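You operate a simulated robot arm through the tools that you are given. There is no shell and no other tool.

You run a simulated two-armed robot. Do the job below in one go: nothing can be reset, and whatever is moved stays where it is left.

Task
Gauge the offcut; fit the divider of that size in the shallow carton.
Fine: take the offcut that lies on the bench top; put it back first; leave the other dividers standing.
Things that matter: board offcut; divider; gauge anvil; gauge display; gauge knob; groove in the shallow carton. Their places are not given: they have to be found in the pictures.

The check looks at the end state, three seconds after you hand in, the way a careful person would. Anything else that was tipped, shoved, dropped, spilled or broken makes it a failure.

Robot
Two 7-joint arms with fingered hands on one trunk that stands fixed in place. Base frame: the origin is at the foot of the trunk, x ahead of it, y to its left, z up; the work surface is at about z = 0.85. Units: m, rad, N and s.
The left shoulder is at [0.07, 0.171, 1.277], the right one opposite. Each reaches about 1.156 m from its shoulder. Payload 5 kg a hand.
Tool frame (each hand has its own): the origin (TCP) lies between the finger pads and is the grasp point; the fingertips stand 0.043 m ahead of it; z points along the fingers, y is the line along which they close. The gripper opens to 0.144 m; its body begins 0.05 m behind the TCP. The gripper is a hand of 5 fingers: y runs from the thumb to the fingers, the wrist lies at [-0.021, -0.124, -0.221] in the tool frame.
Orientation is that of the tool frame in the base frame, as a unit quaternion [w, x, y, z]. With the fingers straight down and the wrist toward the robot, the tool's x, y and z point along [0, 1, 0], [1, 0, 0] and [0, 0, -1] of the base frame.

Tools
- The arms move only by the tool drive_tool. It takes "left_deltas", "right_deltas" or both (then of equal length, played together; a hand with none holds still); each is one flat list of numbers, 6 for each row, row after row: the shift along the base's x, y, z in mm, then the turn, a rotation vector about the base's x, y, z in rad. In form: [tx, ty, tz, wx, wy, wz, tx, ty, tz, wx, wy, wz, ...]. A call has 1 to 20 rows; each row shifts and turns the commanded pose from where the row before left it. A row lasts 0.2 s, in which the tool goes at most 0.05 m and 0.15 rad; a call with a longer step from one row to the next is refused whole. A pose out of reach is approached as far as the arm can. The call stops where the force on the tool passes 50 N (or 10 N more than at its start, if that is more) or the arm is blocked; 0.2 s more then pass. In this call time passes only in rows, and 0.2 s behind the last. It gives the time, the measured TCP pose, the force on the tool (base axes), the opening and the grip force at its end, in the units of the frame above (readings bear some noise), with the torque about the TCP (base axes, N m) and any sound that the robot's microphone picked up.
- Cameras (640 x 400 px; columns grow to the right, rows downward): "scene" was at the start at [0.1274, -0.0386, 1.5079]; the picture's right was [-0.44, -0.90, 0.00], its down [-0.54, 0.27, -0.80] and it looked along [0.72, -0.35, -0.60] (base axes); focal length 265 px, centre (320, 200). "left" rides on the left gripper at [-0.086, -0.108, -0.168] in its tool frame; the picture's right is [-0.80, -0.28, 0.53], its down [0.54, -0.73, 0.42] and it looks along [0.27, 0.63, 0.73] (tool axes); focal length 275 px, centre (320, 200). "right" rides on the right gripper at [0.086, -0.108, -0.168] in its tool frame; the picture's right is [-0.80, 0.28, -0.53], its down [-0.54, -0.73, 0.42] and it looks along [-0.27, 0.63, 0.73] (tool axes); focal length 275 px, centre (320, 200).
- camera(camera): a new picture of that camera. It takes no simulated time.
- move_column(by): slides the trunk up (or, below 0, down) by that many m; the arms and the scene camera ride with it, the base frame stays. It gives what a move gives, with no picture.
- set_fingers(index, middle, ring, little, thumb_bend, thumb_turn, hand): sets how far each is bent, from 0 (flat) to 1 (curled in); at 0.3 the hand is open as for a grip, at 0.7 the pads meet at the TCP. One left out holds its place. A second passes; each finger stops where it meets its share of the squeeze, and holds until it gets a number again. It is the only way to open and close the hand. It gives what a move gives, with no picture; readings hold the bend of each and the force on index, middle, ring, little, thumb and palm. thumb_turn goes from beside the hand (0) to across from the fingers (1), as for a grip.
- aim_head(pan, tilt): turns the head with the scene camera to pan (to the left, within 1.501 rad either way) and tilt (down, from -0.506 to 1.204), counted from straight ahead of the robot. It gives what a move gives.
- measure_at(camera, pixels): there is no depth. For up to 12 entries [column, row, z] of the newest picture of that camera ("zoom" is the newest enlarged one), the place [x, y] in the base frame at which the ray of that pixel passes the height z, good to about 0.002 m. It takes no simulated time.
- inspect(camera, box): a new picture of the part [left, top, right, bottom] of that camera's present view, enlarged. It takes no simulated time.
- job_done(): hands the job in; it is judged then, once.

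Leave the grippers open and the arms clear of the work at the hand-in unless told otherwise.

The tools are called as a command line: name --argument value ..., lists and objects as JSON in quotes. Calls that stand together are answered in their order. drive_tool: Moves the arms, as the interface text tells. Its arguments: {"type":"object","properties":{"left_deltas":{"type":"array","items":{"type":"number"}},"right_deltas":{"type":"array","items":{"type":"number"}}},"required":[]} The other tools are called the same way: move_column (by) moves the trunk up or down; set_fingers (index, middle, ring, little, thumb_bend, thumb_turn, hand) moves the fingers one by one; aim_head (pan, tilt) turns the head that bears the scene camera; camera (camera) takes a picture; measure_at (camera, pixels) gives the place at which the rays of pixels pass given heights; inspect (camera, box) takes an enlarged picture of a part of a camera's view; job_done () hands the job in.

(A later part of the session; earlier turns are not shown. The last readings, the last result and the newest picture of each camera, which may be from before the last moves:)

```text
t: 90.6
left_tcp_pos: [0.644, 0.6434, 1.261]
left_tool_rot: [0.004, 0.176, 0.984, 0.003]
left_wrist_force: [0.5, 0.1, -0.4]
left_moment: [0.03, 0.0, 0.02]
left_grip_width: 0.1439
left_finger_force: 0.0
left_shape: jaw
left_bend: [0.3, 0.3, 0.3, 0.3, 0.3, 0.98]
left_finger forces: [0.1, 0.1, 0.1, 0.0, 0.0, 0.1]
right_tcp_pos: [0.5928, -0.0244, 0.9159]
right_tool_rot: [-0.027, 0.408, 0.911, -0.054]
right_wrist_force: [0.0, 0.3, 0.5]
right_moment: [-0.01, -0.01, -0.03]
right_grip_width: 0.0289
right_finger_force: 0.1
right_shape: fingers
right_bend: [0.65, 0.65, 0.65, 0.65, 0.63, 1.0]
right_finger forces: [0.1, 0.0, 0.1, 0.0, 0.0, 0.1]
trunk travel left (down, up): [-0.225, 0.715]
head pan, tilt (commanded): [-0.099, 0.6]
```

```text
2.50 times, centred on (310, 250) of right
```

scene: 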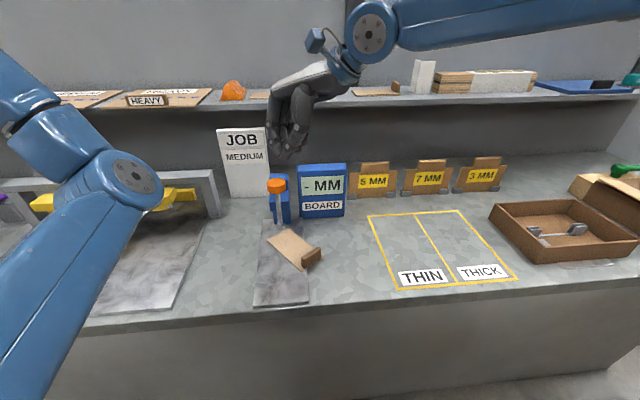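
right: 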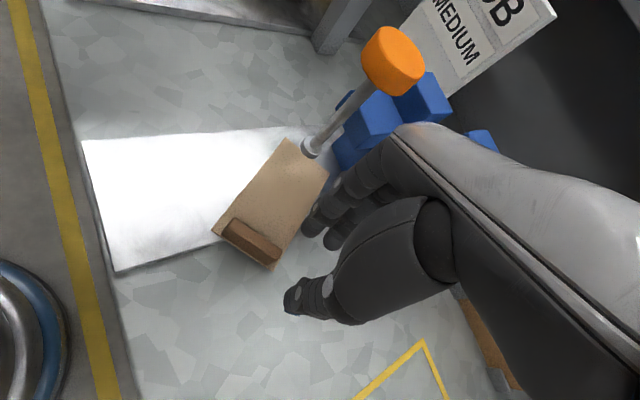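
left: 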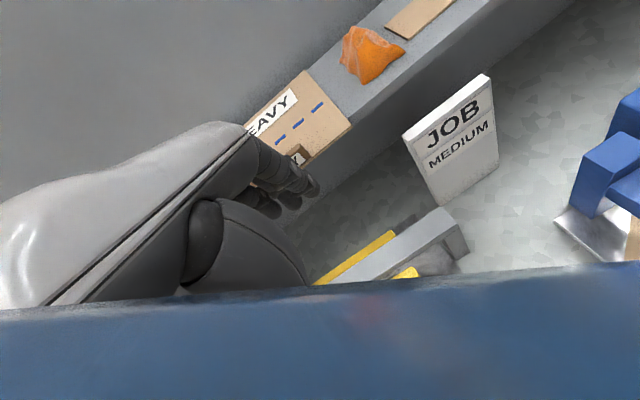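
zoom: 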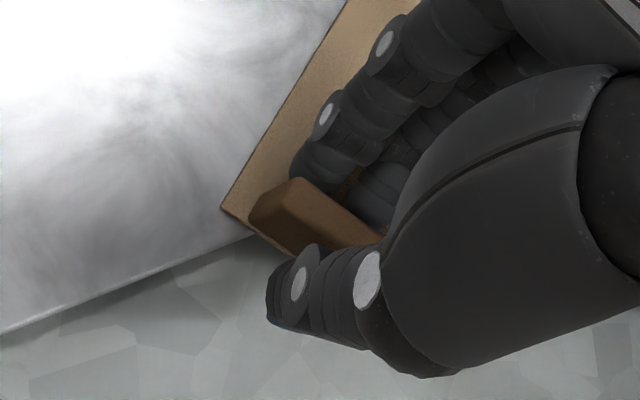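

Now I close onto the block as before: fingers 0.72, thumb 0.70, then firm up with the thumb.

set_fingers --hand "right" --index 0.72 --middle 0.72 --ring 0.72 --little 0.72 --thumb_bend 0.7

set_fingers --hand "right" --thumb_bend 0.74

inspect --camera "scene" --box '[230, 160, 370, 275]'

inspect --camera "right" --box '[220, 130, 400, 330]'

```text
t: 91.6
left_tcp_pos: [0.6435, 0.6448, 1.2615]
left_tool_rot: [0.005, 0.176, 0.984, 0.002]
left_wrist_force: [0.5, -0.4, 1.3]
left_moment: [-0.02, 0.0, -0.03]
left_grip_width: 0.144
left_finger_force: 0.1
left_shape: jaw
left_bend: [0.3, 0.3, 0.3, 0.3, 0.3, 0.98]
left_finger forces: [0.1, 0.0, 0.0, 0.0, 0.0, 0.0]
right_tcp_pos: [0.5926, -0.0238, 0.9159]
right_tool_rot: [-0.026, 0.408, 0.911, -0.053]
right_wrist_force: [0.5, -0.2, -0.9]
right_moment: [-0.02, 0.03, 0.02]
right_grip_width: 0.0174
right_finger_force: 7.5
right_shape: fingers
right_bend: [0.71, 0.71, 0.72, 0.72, 0.66, 1.0]
right_finger forces: [4.4, 2.5, 0.6, 0.0, 7.6, 0.1]
trunk travel left (down, up): [-0.225, 0.715]
head pan, tilt (commanded): [-0.099, 0.6]
```

```text
t: 92.6
left_tcp_pos: [0.644, 0.6437, 1.2615]
left_tool_rot: [0.004, 0.177, 0.984, 0.002]
left_wrist_force: [-0.2, 0.5, 1.2]
left_moment: [-0.01, -0.01, -0.02]
left_grip_width: 0.1439
left_finger_force: 0.1
left_shape: jaw
left_bend: [0.3, 0.3, 0.3, 0.3, 0.3, 0.98]
left_finger forces: [0.1, 0.0, 0.0, 0.1, 0.1, 0.0]
right_tcp_pos: [0.592, -0.0239, 0.916]
right_tool_rot: [-0.027, 0.407, 0.911, -0.054]
right_wrist_force: [-0.6, -0.3, 0.3]
right_moment: [0.0, 0.03, 0.02]
right_grip_width: 0.0164
right_finger_force: 12.1
right_shape: fingers
right_bend: [0.71, 0.71, 0.72, 0.72, 0.68, 1.0]
right_finger forces: [7.5, 4.1, 0.8, 0.0, 12.6, 0.1]
trunk travel left (down, up): [-0.225, 0.715]
head pan, tilt (commanded): [-0.099, 0.6]
```

```text
3.48 times, centred on (300, 218) of scene
```

zoom: 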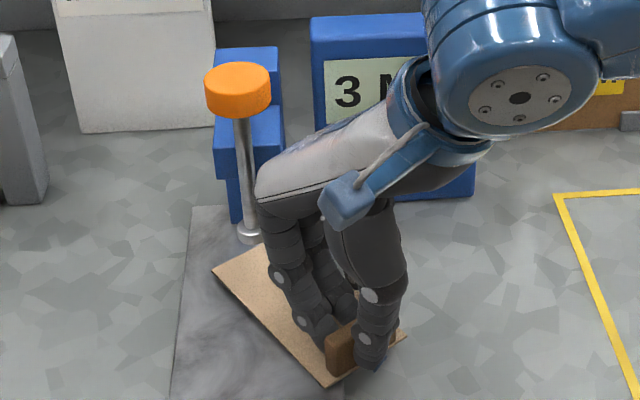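

```text
2.00 times, centred on (310, 230) of right
```

zoom: 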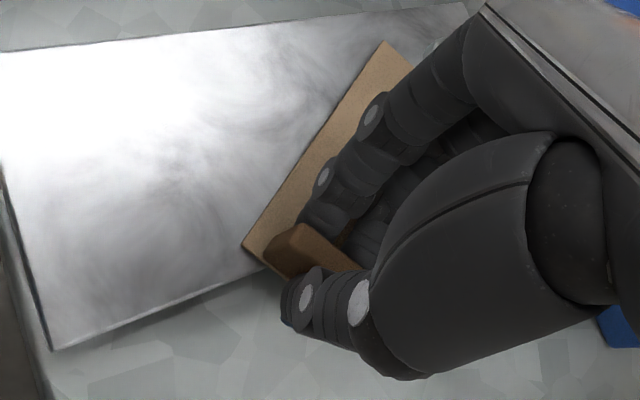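

Gripped with 12 N and nearly flat. I lift just 8 mm (the foot is ~35 mm above the slab) and slide the board out backwards and to the right.

drive_tool --right_deltas '[0, 0, 4, 0, 0, 0, 0, 0, 4, 0, 0, 0]'

inspect --camera "scene" --box '[240, 190, 340, 275]'

```text
t: 93.2
left_tcp_pos: [0.643, 0.644, 1.2616]
left_tool_rot: [0.004, 0.176, 0.984, 0.003]
left_wrist_force: [0.2, -0.2, 0.8]
left_moment: [0.02, -0.02, -0.03]
left_grip_width: 0.1439
left_finger_force: 0.0
left_shape: jaw
left_bend: [0.3, 0.3, 0.3, 0.3, 0.3, 0.98]
left_finger forces: [0.1, 0.0, 0.0, 0.1, 0.0, 0.1]
right_tcp_pos: [0.5914, -0.0246, 0.9242]
right_tool_rot: [-0.026, 0.408, 0.911, -0.053]
right_wrist_force: [-0.1, 0.1, 0.5]
right_moment: [0.03, 0.02, -0.02]
right_grip_width: 0.0164
right_finger_force: 12.5
right_shape: fingers
right_bend: [0.71, 0.71, 0.72, 0.72, 0.68, 1.0]
right_finger forces: [7.5, 4.1, 0.9, 0.1, 12.6, 0.0]
trunk travel left (down, up): [-0.225, 0.715]
head pan, tilt (commanded): [-0.099, 0.6]
```

```text
4.71 times, centred on (290, 232) of scene
```

zoom: 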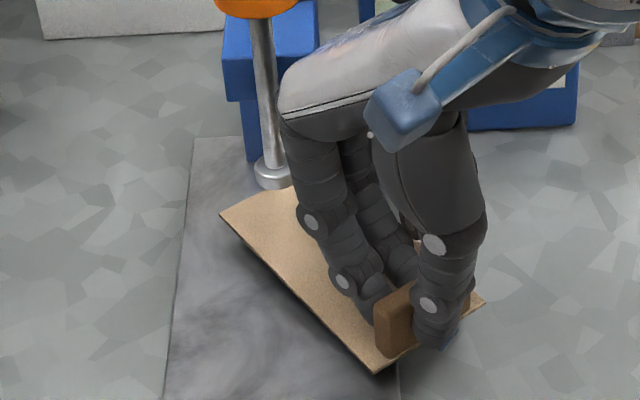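

The board is lifted with clearance below the foot. I slide it out.

drive_tool --right_deltas '[-3, -8, 0, 0, 0, 0, -3, -10, 0, 0, 0, 0, -3, -10, 0, 0, 0, 0, -3, -10, 0, 0, 0, 0, -3, -10, 0, 0, 0, 0, -3, -12, 0, 0, 0, 0, -3, -15, 0, 0, 0, 0, 0, -15, 10, 0, 0, 0, 0, -15, 10, 0, 0, 0]'

inspect --camera "scene" --box '[230, 160, 370, 285]'

camera --camera "right"

```text
t: 95.2
left_tcp_pos: [0.6425, 0.6429, 1.2613]
left_tool_rot: [0.004, 0.177, 0.984, 0.003]
left_wrist_force: [-1.2, 0.0, 0.4]
left_moment: [0.07, -0.01, 0.0]
left_grip_width: 0.1438
left_finger_force: 0.0
left_shape: jaw
left_bend: [0.3, 0.3, 0.3, 0.3, 0.3, 0.98]
left_finger forces: [0.0, 0.0, 0.1, 0.0, 0.0, 0.0]
right_tcp_pos: [0.572, -0.1297, 0.9447]
right_tool_rot: [-0.026, 0.408, 0.911, -0.053]
right_wrist_force: [0.4, -0.5, -0.7]
right_moment: [-0.02, -0.01, -0.02]
right_grip_width: 0.0165
right_finger_force: 13.0
right_shape: fingers
right_bend: [0.71, 0.71, 0.72, 0.72, 0.68, 1.0]
right_finger forces: [7.5, 4.0, 0.8, 0.0, 12.6, 0.0]
trunk travel left (down, up): [-0.225, 0.715]
head pan, tilt (commanded): [-0.099, 0.6]
```

```text
3.20 times, centred on (300, 222) of scene
```

zoom: 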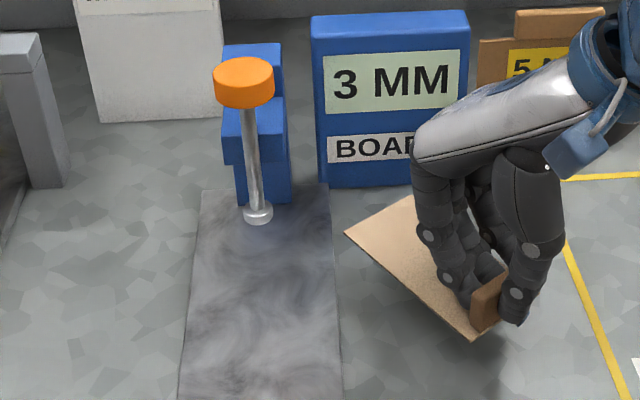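

```text
taken
```

right: 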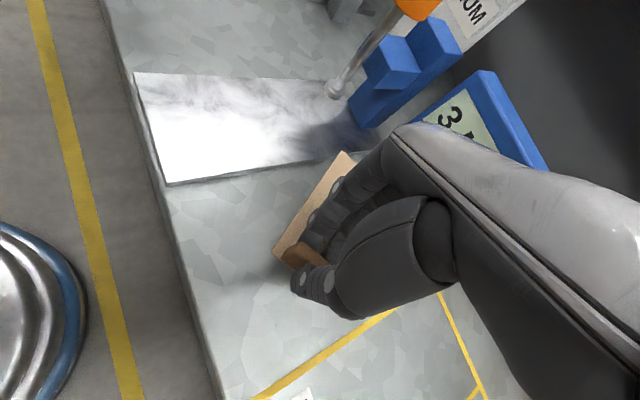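

Clear of the gauge. I measure the board's pose in the hand again (far-left (307.8,232), near-left (348.4,266)).

measure_at --camera "scene" --pixels '[[307.8, 232, 0.88], [307.8, 232, 0.89], [307.8, 232, 0.9], [307.8, 232, 0.91], [348.4, 266.1, 0.88], [348.4, 266.1, 0.89], [348.4, 266.1, 0.9]]'

measure_at --camera "right" --pixels '[[343, 152, 0.88], [343, 152, 0.89], [343, 152, 0.9], [343, 152, 0.91], [272, 253, 0.88], [272, 253, 0.89], [272, 253, 0.9]]'

```text
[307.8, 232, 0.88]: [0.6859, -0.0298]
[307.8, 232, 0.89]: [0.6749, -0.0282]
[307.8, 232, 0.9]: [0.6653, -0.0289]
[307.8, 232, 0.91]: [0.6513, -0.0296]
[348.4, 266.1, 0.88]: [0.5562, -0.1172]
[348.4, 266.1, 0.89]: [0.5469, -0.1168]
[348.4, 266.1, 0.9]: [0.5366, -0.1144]
```

```text
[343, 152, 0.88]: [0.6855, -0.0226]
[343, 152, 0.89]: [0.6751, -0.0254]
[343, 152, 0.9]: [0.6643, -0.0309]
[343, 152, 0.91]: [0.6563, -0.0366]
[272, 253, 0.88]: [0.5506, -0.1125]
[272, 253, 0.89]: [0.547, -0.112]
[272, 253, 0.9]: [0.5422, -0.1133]
```

The board is nearly level (far end 8 mm up), yaw 0.62. Its original place: near edge at x≈0.527, left edge y≈−0.282, yaw ≈ −0.03. I carry it back over the THIN field while turning −0.65 rad and levelling.

drive_tool --right_deltas '[-4.4, -22, 2, 0, 0.005, -0.0816, -4.4, -22, 0, 0, 0.005, -0.0816, -4.4, -22, 0, 0, 0.005, -0.0816, -4.4, -22, 0, 0, 0.008, -0.0816, -4.4, -22, 0, 0, 0.008, -0.0816, -4.4, -22, 0, 0, 0.008, -0.0816, -4.4, -22, 0, 0, 0.008, -0.0816, -4.2, -23.8, 0, 0, 0.008, -0.0816]'

aim_head --pan -0.5 --tilt 0.7

camera --camera "scene"

camera --camera "right"

```text
t: 97.0
left_tcp_pos: [0.6445, 0.6421, 1.262]
left_tool_rot: [0.004, 0.177, 0.984, 0.003]
left_wrist_force: [0.1, -0.9, 0.3]
left_moment: [0.04, -0.04, 0.0]
left_grip_width: 0.144
left_finger_force: 0.1
left_shape: jaw
left_bend: [0.3, 0.3, 0.3, 0.3, 0.3, 0.98]
left_finger forces: [0.0, 0.1, 0.1, 0.1, 0.0, 0.1]
right_tcp_pos: [0.5365, -0.3063, 0.9466]
right_tool_rot: [-0.068, 0.677, 0.73, -0.054]
right_wrist_force: [-0.7, -0.3, 0.2]
right_moment: [0.03, 0.02, 0.01]
right_grip_width: 0.0165
right_finger_force: 12.4
right_shape: fingers
right_bend: [0.71, 0.71, 0.72, 0.72, 0.68, 1.0]
right_finger forces: [7.5, 4.1, 0.8, 0.0, 12.5, 0.1]
trunk travel left (down, up): [-0.225, 0.715]
head pan, tilt (commanded): [-0.099, 0.6]
```

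```text
t: 97.9
left_tcp_pos: [0.6431, 0.6436, 1.261]
left_tool_rot: [0.004, 0.176, 0.984, 0.002]
left_wrist_force: [0.7, 0.4, -0.3]
left_moment: [-0.02, 0.02, 0.02]
left_grip_width: 0.1443
left_finger_force: 0.0
left_shape: jaw
left_bend: [0.3, 0.3, 0.3, 0.3, 0.3, 0.98]
left_finger forces: [0.0, 0.0, 0.0, 0.0, 0.0, 0.0]
right_tcp_pos: [0.5367, -0.3046, 0.9465]
right_tool_rot: [-0.067, 0.677, 0.731, -0.054]
right_wrist_force: [-0.2, 0.4, -0.3]
right_moment: [0.01, 0.03, 0.01]
right_grip_width: 0.0164
right_finger_force: 12.5
right_shape: fingers
right_bend: [0.71, 0.71, 0.72, 0.72, 0.68, 1.0]
right_finger forces: [7.5, 4.2, 0.7, 0.0, 12.5, 0.0]
trunk travel left (down, up): [-0.225, 0.715]
head pan, tilt (commanded): [-0.499, 0.7]
```

```text
taken
```

scene: 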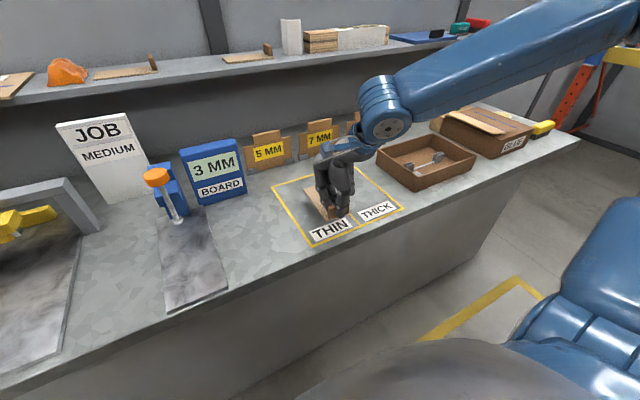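

```text
taken
```

right: 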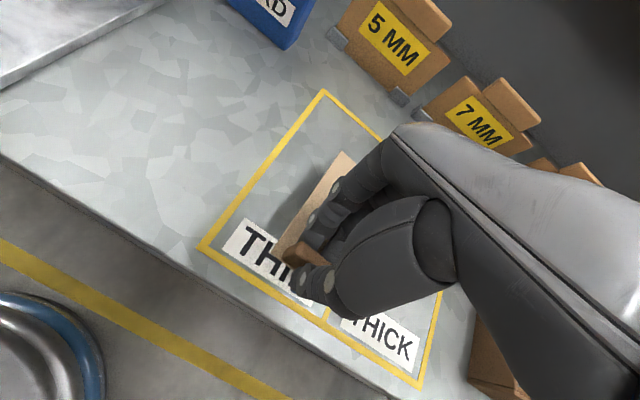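

I enlarge the scene around the board and measure its corners from both cameras.

inspect --camera "scene" --box '[265, 150, 415, 260]'

inspect --camera "right" --box '[240, 120, 400, 310]'

```text
3.64 times, centred on (340, 205) of scene
```

zoom: 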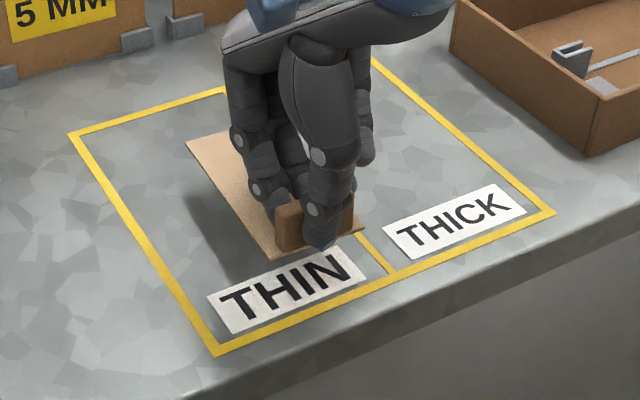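

```text
2.11 times, centred on (320, 215) of right
```

zoom: 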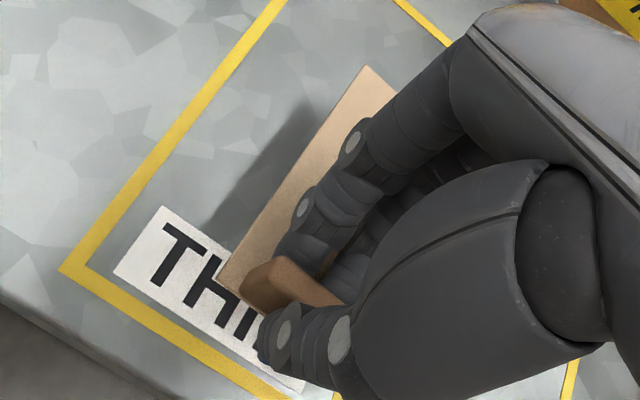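

measure_at --camera "scene" --pixels '[[303.5, 190.2, 0.88], [303.5, 190.2, 0.89], [303.5, 190.2, 0.9], [328.2, 221.5, 0.88], [328.2, 221.5, 0.89], [328.2, 221.5, 0.9], [352.4, 213.2, 0.89]]'

measure_at --camera "right" --pixels '[[341.3, 151.5, 0.88], [341.3, 151.5, 0.89], [341.3, 151.5, 0.9], [273.6, 254.3, 0.88], [273.6, 254.3, 0.89], [273.6, 254.3, 0.9]]'

```text
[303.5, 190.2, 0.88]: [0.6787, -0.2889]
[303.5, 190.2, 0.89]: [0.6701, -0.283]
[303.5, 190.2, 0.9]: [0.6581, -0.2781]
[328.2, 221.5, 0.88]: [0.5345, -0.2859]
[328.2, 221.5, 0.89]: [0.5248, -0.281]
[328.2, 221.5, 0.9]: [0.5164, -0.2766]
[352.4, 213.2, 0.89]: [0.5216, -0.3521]
```

```text
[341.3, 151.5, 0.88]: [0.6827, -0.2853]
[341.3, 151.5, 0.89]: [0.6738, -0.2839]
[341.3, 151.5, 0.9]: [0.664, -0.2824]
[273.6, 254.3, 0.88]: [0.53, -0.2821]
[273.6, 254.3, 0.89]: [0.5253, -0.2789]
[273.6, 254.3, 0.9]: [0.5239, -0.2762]
```

The board is level at z≈0.888 and right above its original place (near-left (0.527,−0.281), far-left (0.673,−0.284)). I lower it straight down.

drive_tool --right_deltas '[0, 0, -10, 0, 0, 0, 0, 0, -10, 0, 0, 0, 0, 0, -8, 0, 0, 0, 0, 0, -4, 0, 0, 0]'

inspect --camera "scene" --box '[265, 150, 415, 260]'

```text
t: 98.9
left_tcp_pos: [0.6437, 0.6435, 1.2606]
left_tool_rot: [0.005, 0.175, 0.984, 0.002]
left_wrist_force: [-0.2, 0.3, -0.4]
left_moment: [-0.01, 0.0, 0.03]
left_grip_width: 0.1439
left_finger_force: 0.1
left_shape: jaw
left_bend: [0.3, 0.3, 0.3, 0.3, 0.3, 0.98]
left_finger forces: [0.0, 0.0, 0.0, 0.1, 0.1, 0.1]
right_tcp_pos: [0.5357, -0.3073, 0.9143]
right_tool_rot: [-0.067, 0.677, 0.731, -0.055]
right_wrist_force: [-0.7, -0.3, -0.4]
right_moment: [0.0, -0.01, 0.0]
right_grip_width: 0.0164
right_finger_force: 12.5
right_shape: fingers
right_bend: [0.71, 0.71, 0.72, 0.72, 0.68, 1.0]
right_finger forces: [7.5, 4.1, 0.8, 0.1, 12.5, 0.0]
trunk travel left (down, up): [-0.225, 0.715]
head pan, tilt (commanded): [-0.499, 0.7]
```

```text
3.64 times, centred on (340, 205) of scene
```

zoom: 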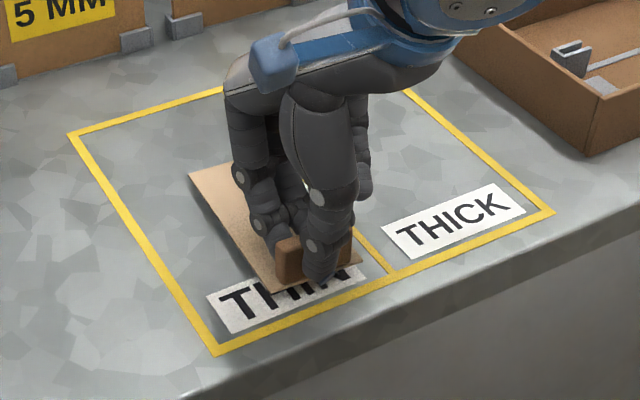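

Almost down. I continue in 2 mm steps until contact.

drive_tool --right_deltas '[0, 0, -2, 0, 0, 0, 0, 0, -2, 0, 0, 0]'

drive_tool --right_deltas '[0, 0, -2, 0, 0, 0]'

drive_tool --right_deltas '[0, 0, -2, 0, 0, 0]'

inspect --camera "scene" --box '[265, 150, 415, 260]'

```text
t: 99.5
left_tcp_pos: [0.6438, 0.644, 1.2625]
left_tool_rot: [0.005, 0.177, 0.984, 0.002]
left_wrist_force: [-0.1, -0.2, 0.6]
left_moment: [0.01, 0.0, 0.03]
left_grip_width: 0.1436
left_finger_force: 0.1
left_shape: jaw
left_bend: [0.3, 0.3, 0.3, 0.3, 0.3, 0.98]
left_finger forces: [0.0, 0.0, 0.0, 0.0, 0.0, 0.0]
right_tcp_pos: [0.5359, -0.3066, 0.9103]
right_tool_rot: [-0.065, 0.677, 0.731, -0.054]
right_wrist_force: [0.3, -0.5, -0.5]
right_moment: [-0.04, 0.01, -0.01]
right_grip_width: 0.0164
right_finger_force: 12.3
right_shape: fingers
right_bend: [0.71, 0.71, 0.72, 0.72, 0.68, 1.0]
right_finger forces: [7.4, 4.2, 0.8, 0.0, 12.5, 0.1]
trunk travel left (down, up): [-0.225, 0.715]
head pan, tilt (commanded): [-0.499, 0.7]
```

```text
t: 99.9
left_tcp_pos: [0.6452, 0.6425, 1.2618]
left_tool_rot: [0.004, 0.176, 0.984, 0.002]
left_wrist_force: [0.2, 0.3, -0.7]
left_moment: [0.0, -0.01, 0.0]
left_grip_width: 0.1438
left_finger_force: 0.1
left_shape: jaw
left_bend: [0.3, 0.3, 0.3, 0.3, 0.3, 0.98]
left_finger forces: [0.0, 0.1, 0.0, 0.0, 0.1, 0.1]
right_tcp_pos: [0.5371, -0.3077, 0.9084]
right_tool_rot: [-0.066, 0.677, 0.731, -0.053]
right_wrist_force: [0.4, -0.6, 0.1]
right_moment: [0.01, 0.01, 0.0]
right_grip_width: 0.0164
right_finger_force: 12.4
right_shape: fingers
right_bend: [0.71, 0.71, 0.72, 0.72, 0.68, 1.0]
right_finger forces: [7.5, 4.1, 0.9, 0.0, 12.4, 0.0]
trunk travel left (down, up): [-0.225, 0.715]
head pan, tilt (commanded): [-0.499, 0.7]
```

```text
t: 100.3
left_tcp_pos: [0.6437, 0.6439, 1.2621]
left_tool_rot: [0.004, 0.176, 0.984, 0.003]
left_wrist_force: [0.0, 0.1, 0.6]
left_moment: [0.04, 0.0, 0.03]
left_grip_width: 0.144
left_finger_force: 0.0
left_shape: jaw
left_bend: [0.3, 0.3, 0.3, 0.3, 0.3, 0.98]
left_finger forces: [0.0, 0.0, 0.0, 0.0, 0.0, 0.0]
right_tcp_pos: [0.5364, -0.3077, 0.907]
right_tool_rot: [-0.067, 0.677, 0.731, -0.055]
right_wrist_force: [0.0, 0.2, -1.4]
right_moment: [0.0, 0.02, 0.0]
right_grip_width: 0.0165
right_finger_force: 12.8
right_shape: fingers
right_bend: [0.71, 0.71, 0.72, 0.72, 0.68, 1.0]
right_finger forces: [7.5, 4.1, 0.9, 0.1, 12.6, 0.0]
trunk travel left (down, up): [-0.225, 0.715]
head pan, tilt (commanded): [-0.499, 0.7]
```

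```text
3.64 times, centred on (340, 205) of scene
```

zoom: 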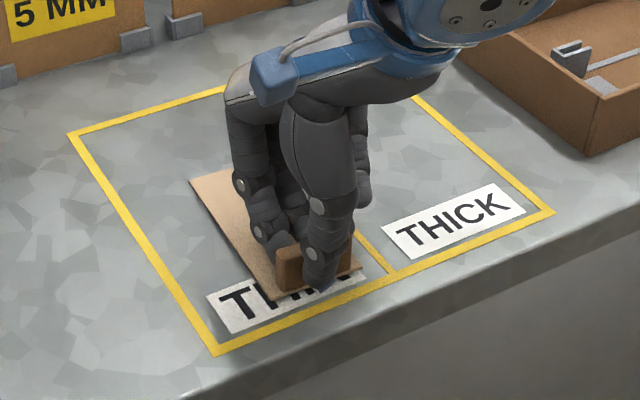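

drive_tool --right_deltas '[0, 0, -2, 0, 0, 0]'

drive_tool --right_deltas '[0, 0, -2, 0, 0, 0]'

inspect --camera "scene" --box '[265, 150, 415, 260]'

```text
t: 100.7
left_tcp_pos: [0.6443, 0.6439, 1.261]
left_tool_rot: [0.004, 0.176, 0.984, 0.003]
left_wrist_force: [0.2, 0.2, 0.8]
left_moment: [-0.07, -0.01, -0.03]
left_grip_width: 0.1442
left_finger_force: 0.1
left_shape: jaw
left_bend: [0.3, 0.3, 0.3, 0.3, 0.3, 0.98]
left_finger forces: [0.0, 0.1, 0.1, 0.1, 0.0, 0.1]
right_tcp_pos: [0.5366, -0.3064, 0.9041]
right_tool_rot: [-0.066, 0.677, 0.731, -0.054]
right_wrist_force: [-0.6, 0.1, -0.4]
right_moment: [0.02, -0.02, 0.0]
right_grip_width: 0.0165
right_finger_force: 12.9
right_shape: fingers
right_bend: [0.71, 0.71, 0.72, 0.72, 0.68, 1.0]
right_finger forces: [7.6, 4.1, 0.6, 0.0, 12.7, 0.1]
trunk travel left (down, up): [-0.225, 0.715]
head pan, tilt (commanded): [-0.499, 0.7]
```

```text
t: 101.1
left_tcp_pos: [0.6436, 0.6429, 1.2609]
left_tool_rot: [0.004, 0.177, 0.984, 0.002]
left_wrist_force: [0.1, 0.2, 0.3]
left_moment: [0.0, 0.01, -0.01]
left_grip_width: 0.1441
left_finger_force: 0.0
left_shape: jaw
left_bend: [0.3, 0.3, 0.3, 0.3, 0.3, 0.98]
left_finger forces: [0.0, 0.1, 0.0, 0.0, 0.1, 0.0]
right_tcp_pos: [0.5362, -0.3073, 0.9024]
right_tool_rot: [-0.067, 0.677, 0.731, -0.054]
right_wrist_force: [-1.0, 0.3, -0.1]
right_moment: [-0.01, -0.05, 0.01]
right_grip_width: 0.0165
right_finger_force: 12.5
right_shape: fingers
right_bend: [0.71, 0.71, 0.72, 0.72, 0.68, 1.0]
right_finger forces: [7.8, 4.2, 0.6, 0.1, 12.8, 0.1]
trunk travel left (down, up): [-0.225, 0.715]
head pan, tilt (commanded): [-0.499, 0.7]
```

```text
3.64 times, centred on (340, 205) of scene
```

zoom: 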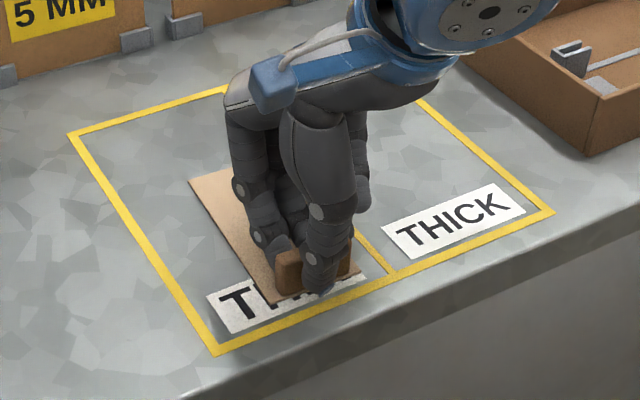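

Finger loads begin to shift slightly. One or two more mm.

drive_tool --right_deltas '[0, 0, -1.5, 0, 0, 0]'

drive_tool --right_deltas '[0, 0, -1.5, 0, 0, 0]'

inspect --camera "right" --box '[240, 120, 400, 310]'

```text
t: 101.5
left_tcp_pos: [0.6441, 0.6432, 1.2618]
left_tool_rot: [0.005, 0.176, 0.984, 0.002]
left_wrist_force: [-0.7, 0.5, 0.6]
left_moment: [0.03, 0.01, -0.01]
left_grip_width: 0.1439
left_finger_force: 0.0
left_shape: jaw
left_bend: [0.3, 0.3, 0.3, 0.3, 0.3, 0.98]
left_finger forces: [0.0, 0.1, 0.0, 0.0, 0.0, 0.0]
right_tcp_pos: [0.5374, -0.3065, 0.9013]
right_tool_rot: [-0.067, 0.677, 0.731, -0.054]
right_wrist_force: [0.1, -0.3, 2.8]
right_moment: [0.0, -0.01, -0.02]
right_grip_width: 0.0165
right_finger_force: 13.0
right_shape: fingers
right_bend: [0.71, 0.71, 0.72, 0.72, 0.68, 1.0]
right_finger forces: [7.8, 4.3, 0.6, 0.1, 13.4, 0.1]
trunk travel left (down, up): [-0.225, 0.715]
head pan, tilt (commanded): [-0.499, 0.7]
```

```text
t: 101.9
left_tcp_pos: [0.642, 0.6426, 1.2616]
left_tool_rot: [0.005, 0.176, 0.984, 0.003]
left_wrist_force: [-0.8, -0.6, 0.6]
left_moment: [0.02, 0.0, -0.03]
left_grip_width: 0.1438
left_finger_force: 0.1
left_shape: jaw
left_bend: [0.3, 0.3, 0.3, 0.3, 0.3, 0.98]
left_finger forces: [0.0, 0.1, 0.0, 0.0, 0.0, 0.0]
right_tcp_pos: [0.5364, -0.3065, 0.9009]
right_tool_rot: [-0.065, 0.678, 0.731, -0.052]
right_wrist_force: [-0.9, -2.0, 9.5]
right_moment: [0.02, 0.04, -0.02]
right_grip_width: 0.0161
right_finger_force: 13.5
right_shape: fingers
right_bend: [0.71, 0.72, 0.72, 0.72, 0.68, 1.0]
right_finger forces: [8.5, 4.5, 0.6, 0.1, 14.4, 0.1]
trunk travel left (down, up): [-0.225, 0.715]
head pan, tilt (commanded): [-0.499, 0.7]
```

```text
2.11 times, centred on (320, 215) of right
```

zoom: 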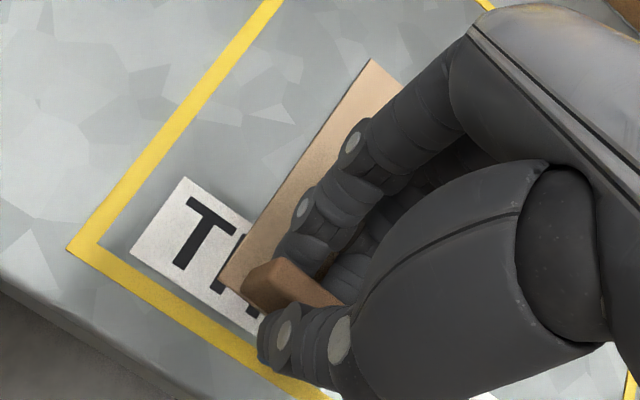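

Contact (9.5 N). I ease up 1.5 mm and open the hand gently.

drive_tool --right_deltas '[0, 0, 1.5, 0, 0, 0]'

set_fingers --hand "right" --index 0.69 --middle 0.69 --ring 0.69 --little 0.69 --thumb_bend 0.66

set_fingers --hand "right" --index 0.63 --middle 0.63 --ring 0.63 --little 0.63 --thumb_bend 0.61

drive_tool --right_deltas '[0, 0, 5, 0, 0, 0, 0, 0, 6, 0, 0, 0]'

inspect --camera "right" --box '[220, 120, 400, 310]'

```text
t: 102.3
left_tcp_pos: [0.644, 0.6443, 1.261]
left_tool_rot: [0.004, 0.176, 0.984, 0.003]
left_wrist_force: [-0.1, 0.4, 0.0]
left_moment: [0.01, -0.01, 0.0]
left_grip_width: 0.1439
left_finger_force: 0.1
left_shape: jaw
left_bend: [0.3, 0.3, 0.3, 0.3, 0.3, 0.98]
left_finger forces: [0.0, 0.0, 0.0, 0.0, 0.1, 0.0]
right_tcp_pos: [0.5361, -0.3062, 0.9006]
right_tool_rot: [-0.067, 0.677, 0.731, -0.055]
right_wrist_force: [1.2, 0.2, 3.3]
right_moment: [-0.03, -0.06, -0.01]
right_grip_width: 0.0161
right_finger_force: 14.1
right_shape: fingers
right_bend: [0.71, 0.72, 0.72, 0.72, 0.68, 1.0]
right_finger forces: [8.8, 4.7, 0.9, 0.0, 13.3, 0.0]
trunk travel left (down, up): [-0.225, 0.715]
head pan, tilt (commanded): [-0.499, 0.7]
```

```text
t: 103.3
left_tcp_pos: [0.6434, 0.6428, 1.2613]
left_tool_rot: [0.004, 0.176, 0.984, 0.003]
left_wrist_force: [-0.1, 0.1, -0.6]
left_moment: [-0.03, -0.02, -0.02]
left_grip_width: 0.1437
left_finger_force: 0.1
left_shape: jaw
left_bend: [0.3, 0.3, 0.3, 0.3, 0.3, 0.98]
left_finger forces: [0.0, 0.0, 0.0, 0.1, 0.1, 0.0]
right_tcp_pos: [0.5363, -0.3066, 0.9027]
right_tool_rot: [-0.066, 0.678, 0.73, -0.054]
right_wrist_force: [0.3, 0.4, 0.8]
right_moment: [0.0, -0.01, -0.05]
right_grip_width: 0.0197
right_finger_force: 0.8
right_shape: fingers
right_bend: [0.68, 0.69, 0.69, 0.69, 0.65, 1.0]
right_finger forces: [1.7, 0.0, 0.0, 0.1, 1.6, 0.0]
trunk travel left (down, up): [-0.225, 0.715]
head pan, tilt (commanded): [-0.499, 0.7]
```

```text
t: 104.3
left_tcp_pos: [0.6435, 0.6436, 1.2608]
left_tool_rot: [0.005, 0.176, 0.984, 0.003]
left_wrist_force: [-0.5, -0.5, -0.4]
left_moment: [0.02, 0.02, 0.02]
left_grip_width: 0.1438
left_finger_force: 0.0
left_shape: jaw
left_bend: [0.3, 0.3, 0.3, 0.3, 0.3, 0.98]
left_finger forces: [0.0, 0.1, 0.0, 0.0, 0.0, 0.0]
right_tcp_pos: [0.5367, -0.3065, 0.9015]
right_tool_rot: [-0.066, 0.677, 0.731, -0.053]
right_wrist_force: [-1.4, 0.2, 4.3]
right_moment: [0.05, 0.01, 0.02]
right_grip_width: 0.0317
right_finger_force: 1.9
right_shape: fingers
right_bend: [0.65, 0.64, 0.63, 0.63, 0.61, 1.0]
right_finger forces: [2.8, 1.4, 0.1, 0.1, 0.1, 0.0]
trunk travel left (down, up): [-0.225, 0.715]
head pan, tilt (commanded): [-0.499, 0.7]
```

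```text
t: 104.9
left_tcp_pos: [0.6434, 0.6436, 1.2614]
left_tool_rot: [0.005, 0.176, 0.984, 0.003]
left_wrist_force: [0.7, 0.5, 0.4]
left_moment: [-0.03, -0.01, -0.02]
left_grip_width: 0.1437
left_finger_force: 0.0
left_shape: jaw
left_bend: [0.3, 0.3, 0.3, 0.3, 0.3, 0.98]
left_finger forces: [0.0, 0.0, 0.0, 0.0, 0.0, 0.1]
right_tcp_pos: [0.5378, -0.3054, 0.9121]
right_tool_rot: [-0.067, 0.677, 0.731, -0.054]
right_wrist_force: [-0.3, -0.8, -0.8]
right_moment: [0.0, -0.02, 0.03]
right_grip_width: 0.0347
right_finger_force: 0.1
right_shape: fingers
right_bend: [0.63, 0.63, 0.63, 0.63, 0.61, 1.0]
right_finger forces: [0.0, 0.1, 0.0, 0.1, 0.1, 0.1]
trunk travel left (down, up): [-0.225, 0.715]
head pan, tilt (commanded): [-0.499, 0.7]
```

```text
2.11 times, centred on (310, 215) of right
```

zoom: 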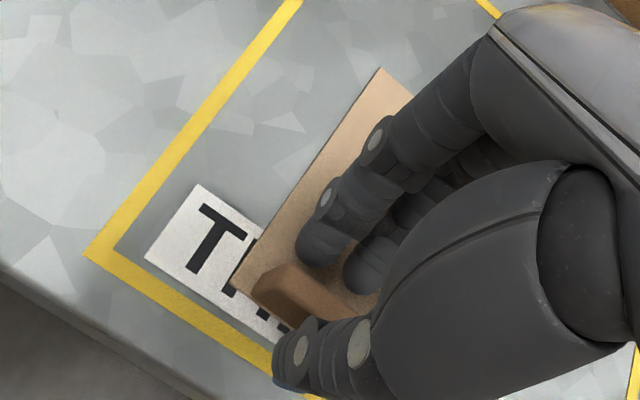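

Free of the block. I rise straight up and check the offcut's final place.

drive_tool --right_deltas '[0, 0, 10, 0, 0, 0, 0, 0, 20, 0, 0, 0, 0, 0, 30, 0, 0, 0, 0, 0, 40, 0, 0, 0, 0, 0, 40, 0, 0, 0, 0, 0, 40, 0, 0, 0, 0, -20, 30, 0, -0.05, 0, 0, -20, 30, 0, -0.06, 0, 0, -20, 0, 0, -0.06, 0]'

camera --camera "scene"

inspect --camera "scene" --box '[265, 150, 415, 260]'

```text
t: 106.9
left_tcp_pos: [0.644, 0.6432, 1.2621]
left_tool_rot: [0.004, 0.176, 0.984, 0.003]
left_wrist_force: [-0.5, 0.9, 0.9]
left_moment: [0.08, 0.04, 0.02]
left_grip_width: 0.1438
left_finger_force: 0.0
left_shape: jaw
left_bend: [0.3, 0.3, 0.3, 0.3, 0.3, 0.98]
left_finger forces: [0.0, 0.0, 0.0, 0.0, 0.0, 0.1]
right_tcp_pos: [0.5366, -0.3671, 1.1516]
right_tool_rot: [-0.004, 0.679, 0.734, 0.004]
right_wrist_force: [-0.6, -1.3, 0.0]
right_moment: [0.05, -0.01, 0.0]
right_grip_width: 0.035
right_finger_force: 0.2
right_shape: fingers
right_bend: [0.63, 0.63, 0.63, 0.63, 0.61, 1.0]
right_finger forces: [0.0, 0.0, 0.0, 0.0, 0.0, 0.1]
trunk travel left (down, up): [-0.225, 0.715]
head pan, tilt (commanded): [-0.499, 0.7]
```

```text
taken
```

scene: 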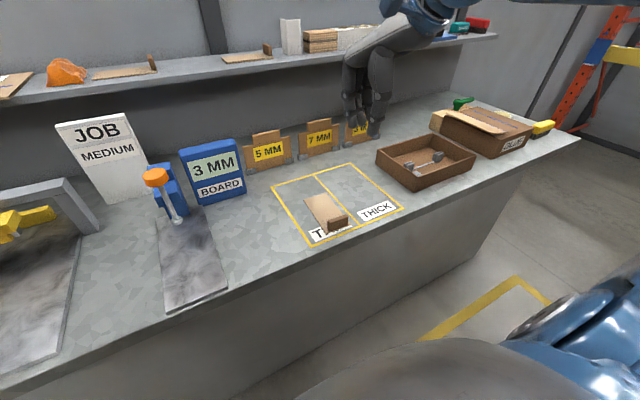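

```text
3.64 times, centred on (340, 205) of scene
```

zoom: 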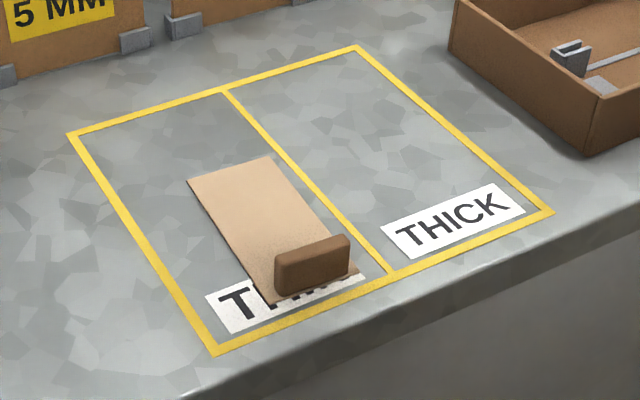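

The offcut lies flat in the THIN field as before. I verify its corners against the first measurement, and measure the 3 MM divider and the carton's groove from this view.

measure_at --camera "scene" --pixels '[[303.5, 199.8, 0.854], [325.7, 192.6, 0.854], [326.8, 234.4, 0.854], [349.6, 224.8, 0.854]]'

inspect --camera "scene" --box '[365, 100, 485, 200]'

camera --camera "right"

```text
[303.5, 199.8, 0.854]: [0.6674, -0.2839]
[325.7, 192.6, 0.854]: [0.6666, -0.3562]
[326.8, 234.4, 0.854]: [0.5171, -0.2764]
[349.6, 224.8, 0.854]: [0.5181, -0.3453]
```

```text
4.00 times, centred on (425, 150) of scene
```

zoom: 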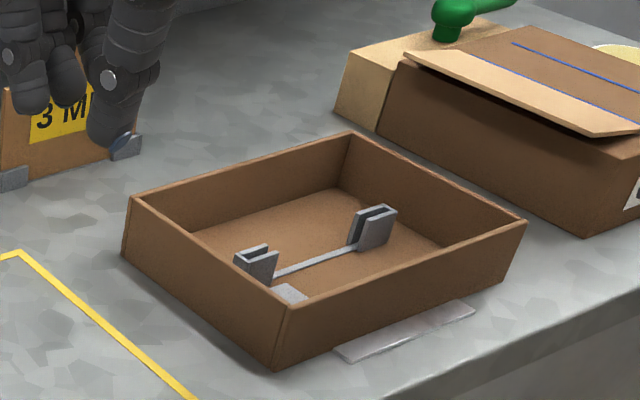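

```text
taken
```

right: 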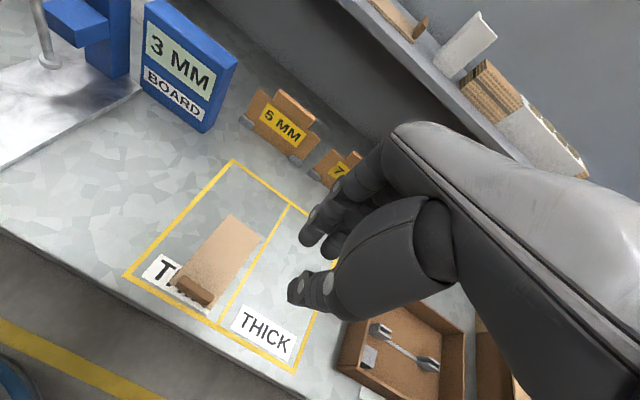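

The offcut is back in its place (within several mm). Next the 3 MM divider: I aim the head right to see it and the carton.

drive_tool --right_deltas '[0, 40, 10, 0, 0, 0, 0, 40, 10, 0, 0, 0, 0, 40, 10, 0, 0, 0]'

aim_head --pan -0.72 --tilt 0.6

camera --camera "scene"

```text
t: 107.7
left_tcp_pos: [0.6435, 0.6457, 1.2597]
left_tool_rot: [0.005, 0.176, 0.984, 0.002]
left_wrist_force: [0.2, 0.6, -0.5]
left_moment: [-0.09, -0.02, -0.01]
left_grip_width: 0.1441
left_finger_force: 0.1
left_shape: jaw
left_bend: [0.3, 0.3, 0.3, 0.3, 0.3, 0.98]
left_finger forces: [0.0, 0.1, 0.1, 0.1, 0.0, 0.1]
right_tcp_pos: [0.5377, -0.2454, 1.1844]
right_tool_rot: [-0.003, 0.679, 0.734, 0.002]
right_wrist_force: [-0.7, 1.1, -0.3]
right_moment: [-0.09, -0.02, -0.02]
right_grip_width: 0.0346
right_finger_force: 0.0
right_shape: fingers
right_bend: [0.63, 0.63, 0.63, 0.63, 0.61, 1.0]
right_finger forces: [0.1, 0.1, 0.1, 0.0, 0.0, 0.1]
trunk travel left (down, up): [-0.225, 0.715]
head pan, tilt (commanded): [-0.499, 0.7]
```

```text
t: 108.4
left_tcp_pos: [0.6442, 0.6437, 1.2613]
left_tool_rot: [0.004, 0.176, 0.984, 0.003]
left_wrist_force: [0.1, -0.4, 0.1]
left_moment: [0.0, -0.01, 0.02]
left_grip_width: 0.1438
left_finger_force: 0.0
left_shape: jaw
left_bend: [0.3, 0.3, 0.3, 0.3, 0.3, 0.98]
left_finger forces: [0.0, 0.0, 0.0, 0.0, 0.0, 0.0]
right_tcp_pos: [0.5368, -0.2491, 1.184]
right_tool_rot: [-0.006, 0.679, 0.734, 0.004]
right_wrist_force: [-0.4, -0.2, 0.4]
right_moment: [0.03, -0.01, 0.0]
right_grip_width: 0.0349
right_finger_force: 0.0
right_shape: fingers
right_bend: [0.63, 0.63, 0.63, 0.63, 0.61, 1.0]
right_finger forces: [0.0, 0.0, 0.0, 0.0, 0.0, 0.1]
trunk travel left (down, up): [-0.225, 0.715]
head pan, tilt (commanded): [-0.721, 0.6]
```

```text
taken
```

scene: 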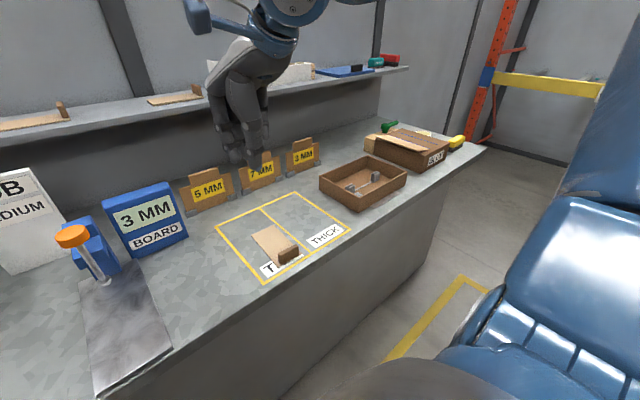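

I enlarge the 3 MM divider and the carton.

inspect --camera "scene" --box '[275, 125, 335, 185]'

inspect --camera "scene" --box '[310, 140, 420, 220]'

```text
6.67 times, centred on (305, 155) of scene
```

zoom: 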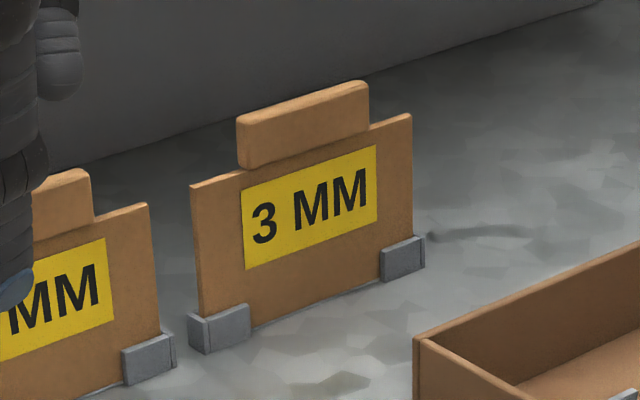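

```text
5.00 times, centred on (365, 180) of scene
```

zoom: 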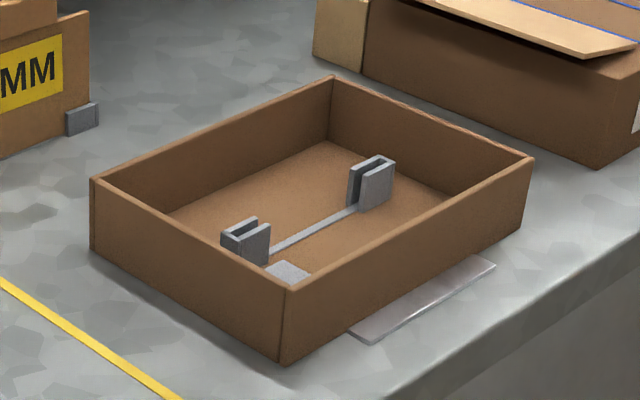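

The divider has a grip tab on top and stands in two grey clips. I move the right hand above the carton to look down on the groove with its camera.

drive_tool --right_deltas '[-2, -42, 6, 0, 0, -0.0065, -2, -42, 6, 0, 0, -0.0065, -2, -42, 6, 0, 0, -0.0065, -2, -42, 6, 0, 0, -0.0065, -2, -42, 6, 0, 0, -0.0065, -2, -42, 6, 0, 0, -0.0065, -2, -42, 6, 0, 0, -0.0065, -2, -42, 6, 0, 0, -0.0065, -2, -42, 6, 0, 0, -0.0065, -2, -42, 6, 0, 0, -0.0065, -2, -42, 6, 0, 0, -0.0065, -2, -42, 6, 0, 0, -0.0065]'

camera --camera "right"

```text
t: 111.0
left_tcp_pos: [0.6436, 0.6418, 1.2615]
left_tool_rot: [0.004, 0.177, 0.984, 0.003]
left_wrist_force: [-0.3, 0.5, 0.4]
left_moment: [0.02, -0.02, -0.01]
left_grip_width: 0.1439
left_finger_force: 0.1
left_shape: jaw
left_bend: [0.3, 0.3, 0.3, 0.3, 0.3, 0.98]
left_finger forces: [0.1, 0.0, 0.1, 0.1, 0.1, 0.1]
right_tcp_pos: [0.5128, -0.7506, 1.2531]
right_tool_rot: [-0.005, 0.706, 0.708, 0.004]
right_wrist_force: [0.2, -0.2, -0.5]
right_moment: [0.05, -0.01, 0.01]
right_grip_width: 0.0351
right_finger_force: 0.0
right_shape: fingers
right_bend: [0.63, 0.63, 0.63, 0.63, 0.61, 1.0]
right_finger forces: [0.0, 0.0, 0.0, 0.0, 0.0, 0.1]
trunk travel left (down, up): [-0.225, 0.715]
head pan, tilt (commanded): [-0.721, 0.6]
```

```text
taken
```

right: 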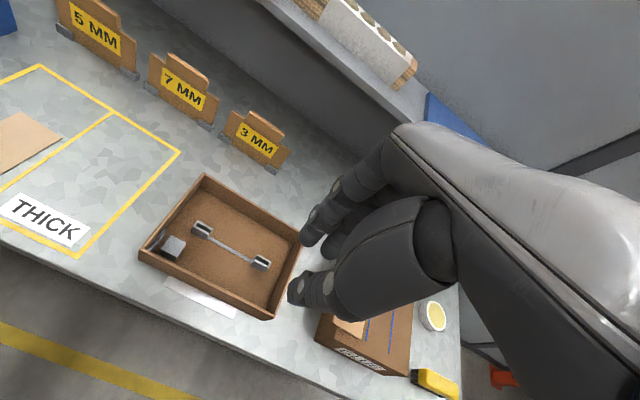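

The whole carton and the dividers are visible here. I enlarge both for accurate measurements.

inspect --camera "right" --box '[150, 190, 310, 310]'

inspect --camera "right" --box '[210, 95, 310, 185]'

inspect --camera "right" --box '[180, 205, 285, 285]'

```text
3.33 times, centred on (230, 250) of right
```

zoom: 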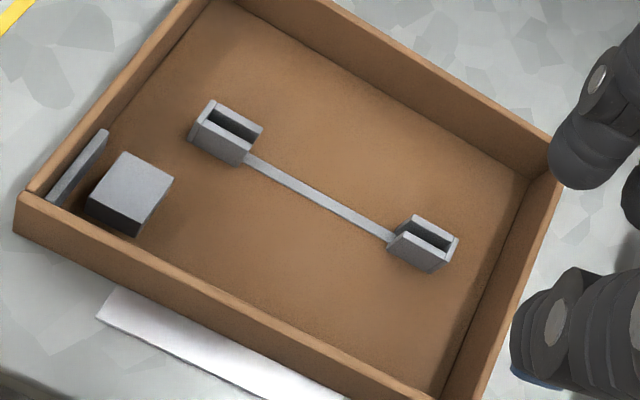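

```text
4.44 times, centred on (260, 140) of right
```

zoom: 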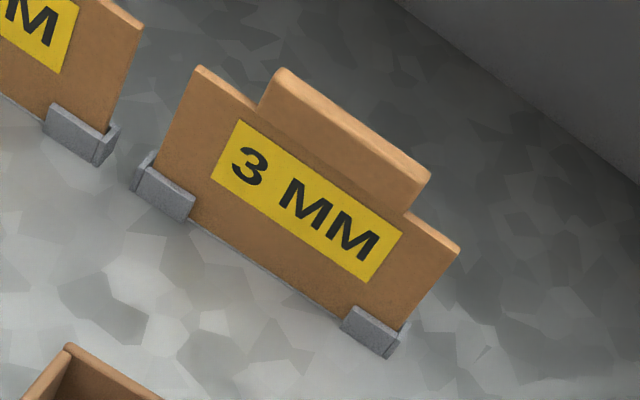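

```text
5.00 times, centred on (232, 245) of right
```

zoom: 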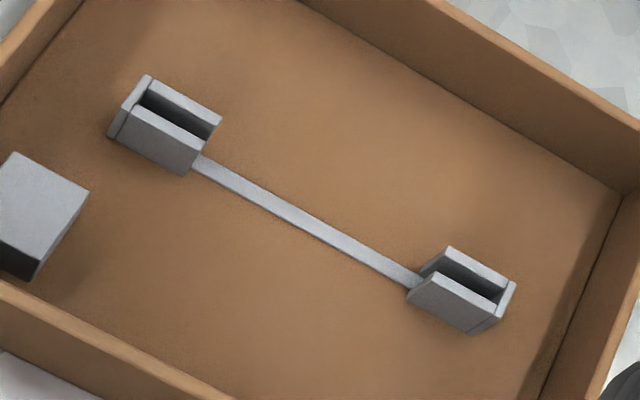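

I triangulate the slot ends (right camera (196,224) and (269,265); scene (347.6,186.6) and (378,171.6)) and the divider's corners.

measure_at --camera "right" --pixels '[[196, 224, 0.86], [196, 224, 0.88], [196, 224, 0.9], [269, 265, 0.86], [269, 265, 0.88], [269, 265, 0.9]]'

measure_at --camera "scene" --pixels '[[347.6, 186.6, 0.86], [347.6, 186.6, 0.88], [347.6, 186.6, 0.9], [378, 171.6, 0.86], [378, 171.6, 0.88], [378, 171.6, 0.9]]'

```text
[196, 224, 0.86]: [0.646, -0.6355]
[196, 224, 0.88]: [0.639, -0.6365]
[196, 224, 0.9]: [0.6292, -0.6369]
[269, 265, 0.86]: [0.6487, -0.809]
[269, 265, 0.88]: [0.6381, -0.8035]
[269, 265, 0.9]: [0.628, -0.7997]
```

```text
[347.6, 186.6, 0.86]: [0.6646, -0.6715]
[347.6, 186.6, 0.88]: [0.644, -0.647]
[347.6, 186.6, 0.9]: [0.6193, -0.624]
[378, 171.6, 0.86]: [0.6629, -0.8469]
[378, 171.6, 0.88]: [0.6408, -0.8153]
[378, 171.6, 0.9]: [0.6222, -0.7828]
```

The slot runs along y at x≈0.635 from y≈−0.637 to −0.802, its top at z≈0.888. Now the 3 MM divider's corners.

measure_at --camera "right" --pixels '[[233, 109.8, 0.92], [233, 109.8, 0.94], [291.5, 150.6, 0.92], [291.5, 150.6, 0.94], [251, 110.3, 0.95], [251, 110.3, 0.97], [284.8, 133.7, 0.95], [284.8, 133.7, 0.97]]'

measure_at --camera "scene" --pixels '[[285.5, 152.9, 0.92], [285.5, 152.9, 0.94], [318.6, 142.1, 0.92], [318.6, 142.1, 0.94], [292.6, 142.3, 0.95], [292.6, 142.3, 0.97], [312.2, 137.3, 0.95], [312.2, 137.3, 0.97], [287.8, 177.8, 0.85], [314.7, 167.4, 0.85]]'

```text
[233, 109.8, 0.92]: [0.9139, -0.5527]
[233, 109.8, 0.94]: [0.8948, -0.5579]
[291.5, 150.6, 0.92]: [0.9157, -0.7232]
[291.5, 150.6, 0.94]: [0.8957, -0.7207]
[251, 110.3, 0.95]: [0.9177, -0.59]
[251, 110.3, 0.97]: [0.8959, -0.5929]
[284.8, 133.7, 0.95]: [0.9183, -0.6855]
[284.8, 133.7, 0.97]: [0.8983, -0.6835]
```

```text
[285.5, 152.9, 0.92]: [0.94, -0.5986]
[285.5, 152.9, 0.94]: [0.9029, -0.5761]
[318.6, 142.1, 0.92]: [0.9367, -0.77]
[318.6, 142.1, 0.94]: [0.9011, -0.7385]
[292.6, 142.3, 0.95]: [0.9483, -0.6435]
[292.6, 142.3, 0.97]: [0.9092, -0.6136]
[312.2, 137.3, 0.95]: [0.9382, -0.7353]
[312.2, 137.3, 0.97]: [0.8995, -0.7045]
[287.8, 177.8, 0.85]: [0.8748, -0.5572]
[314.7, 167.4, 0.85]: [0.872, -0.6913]
```

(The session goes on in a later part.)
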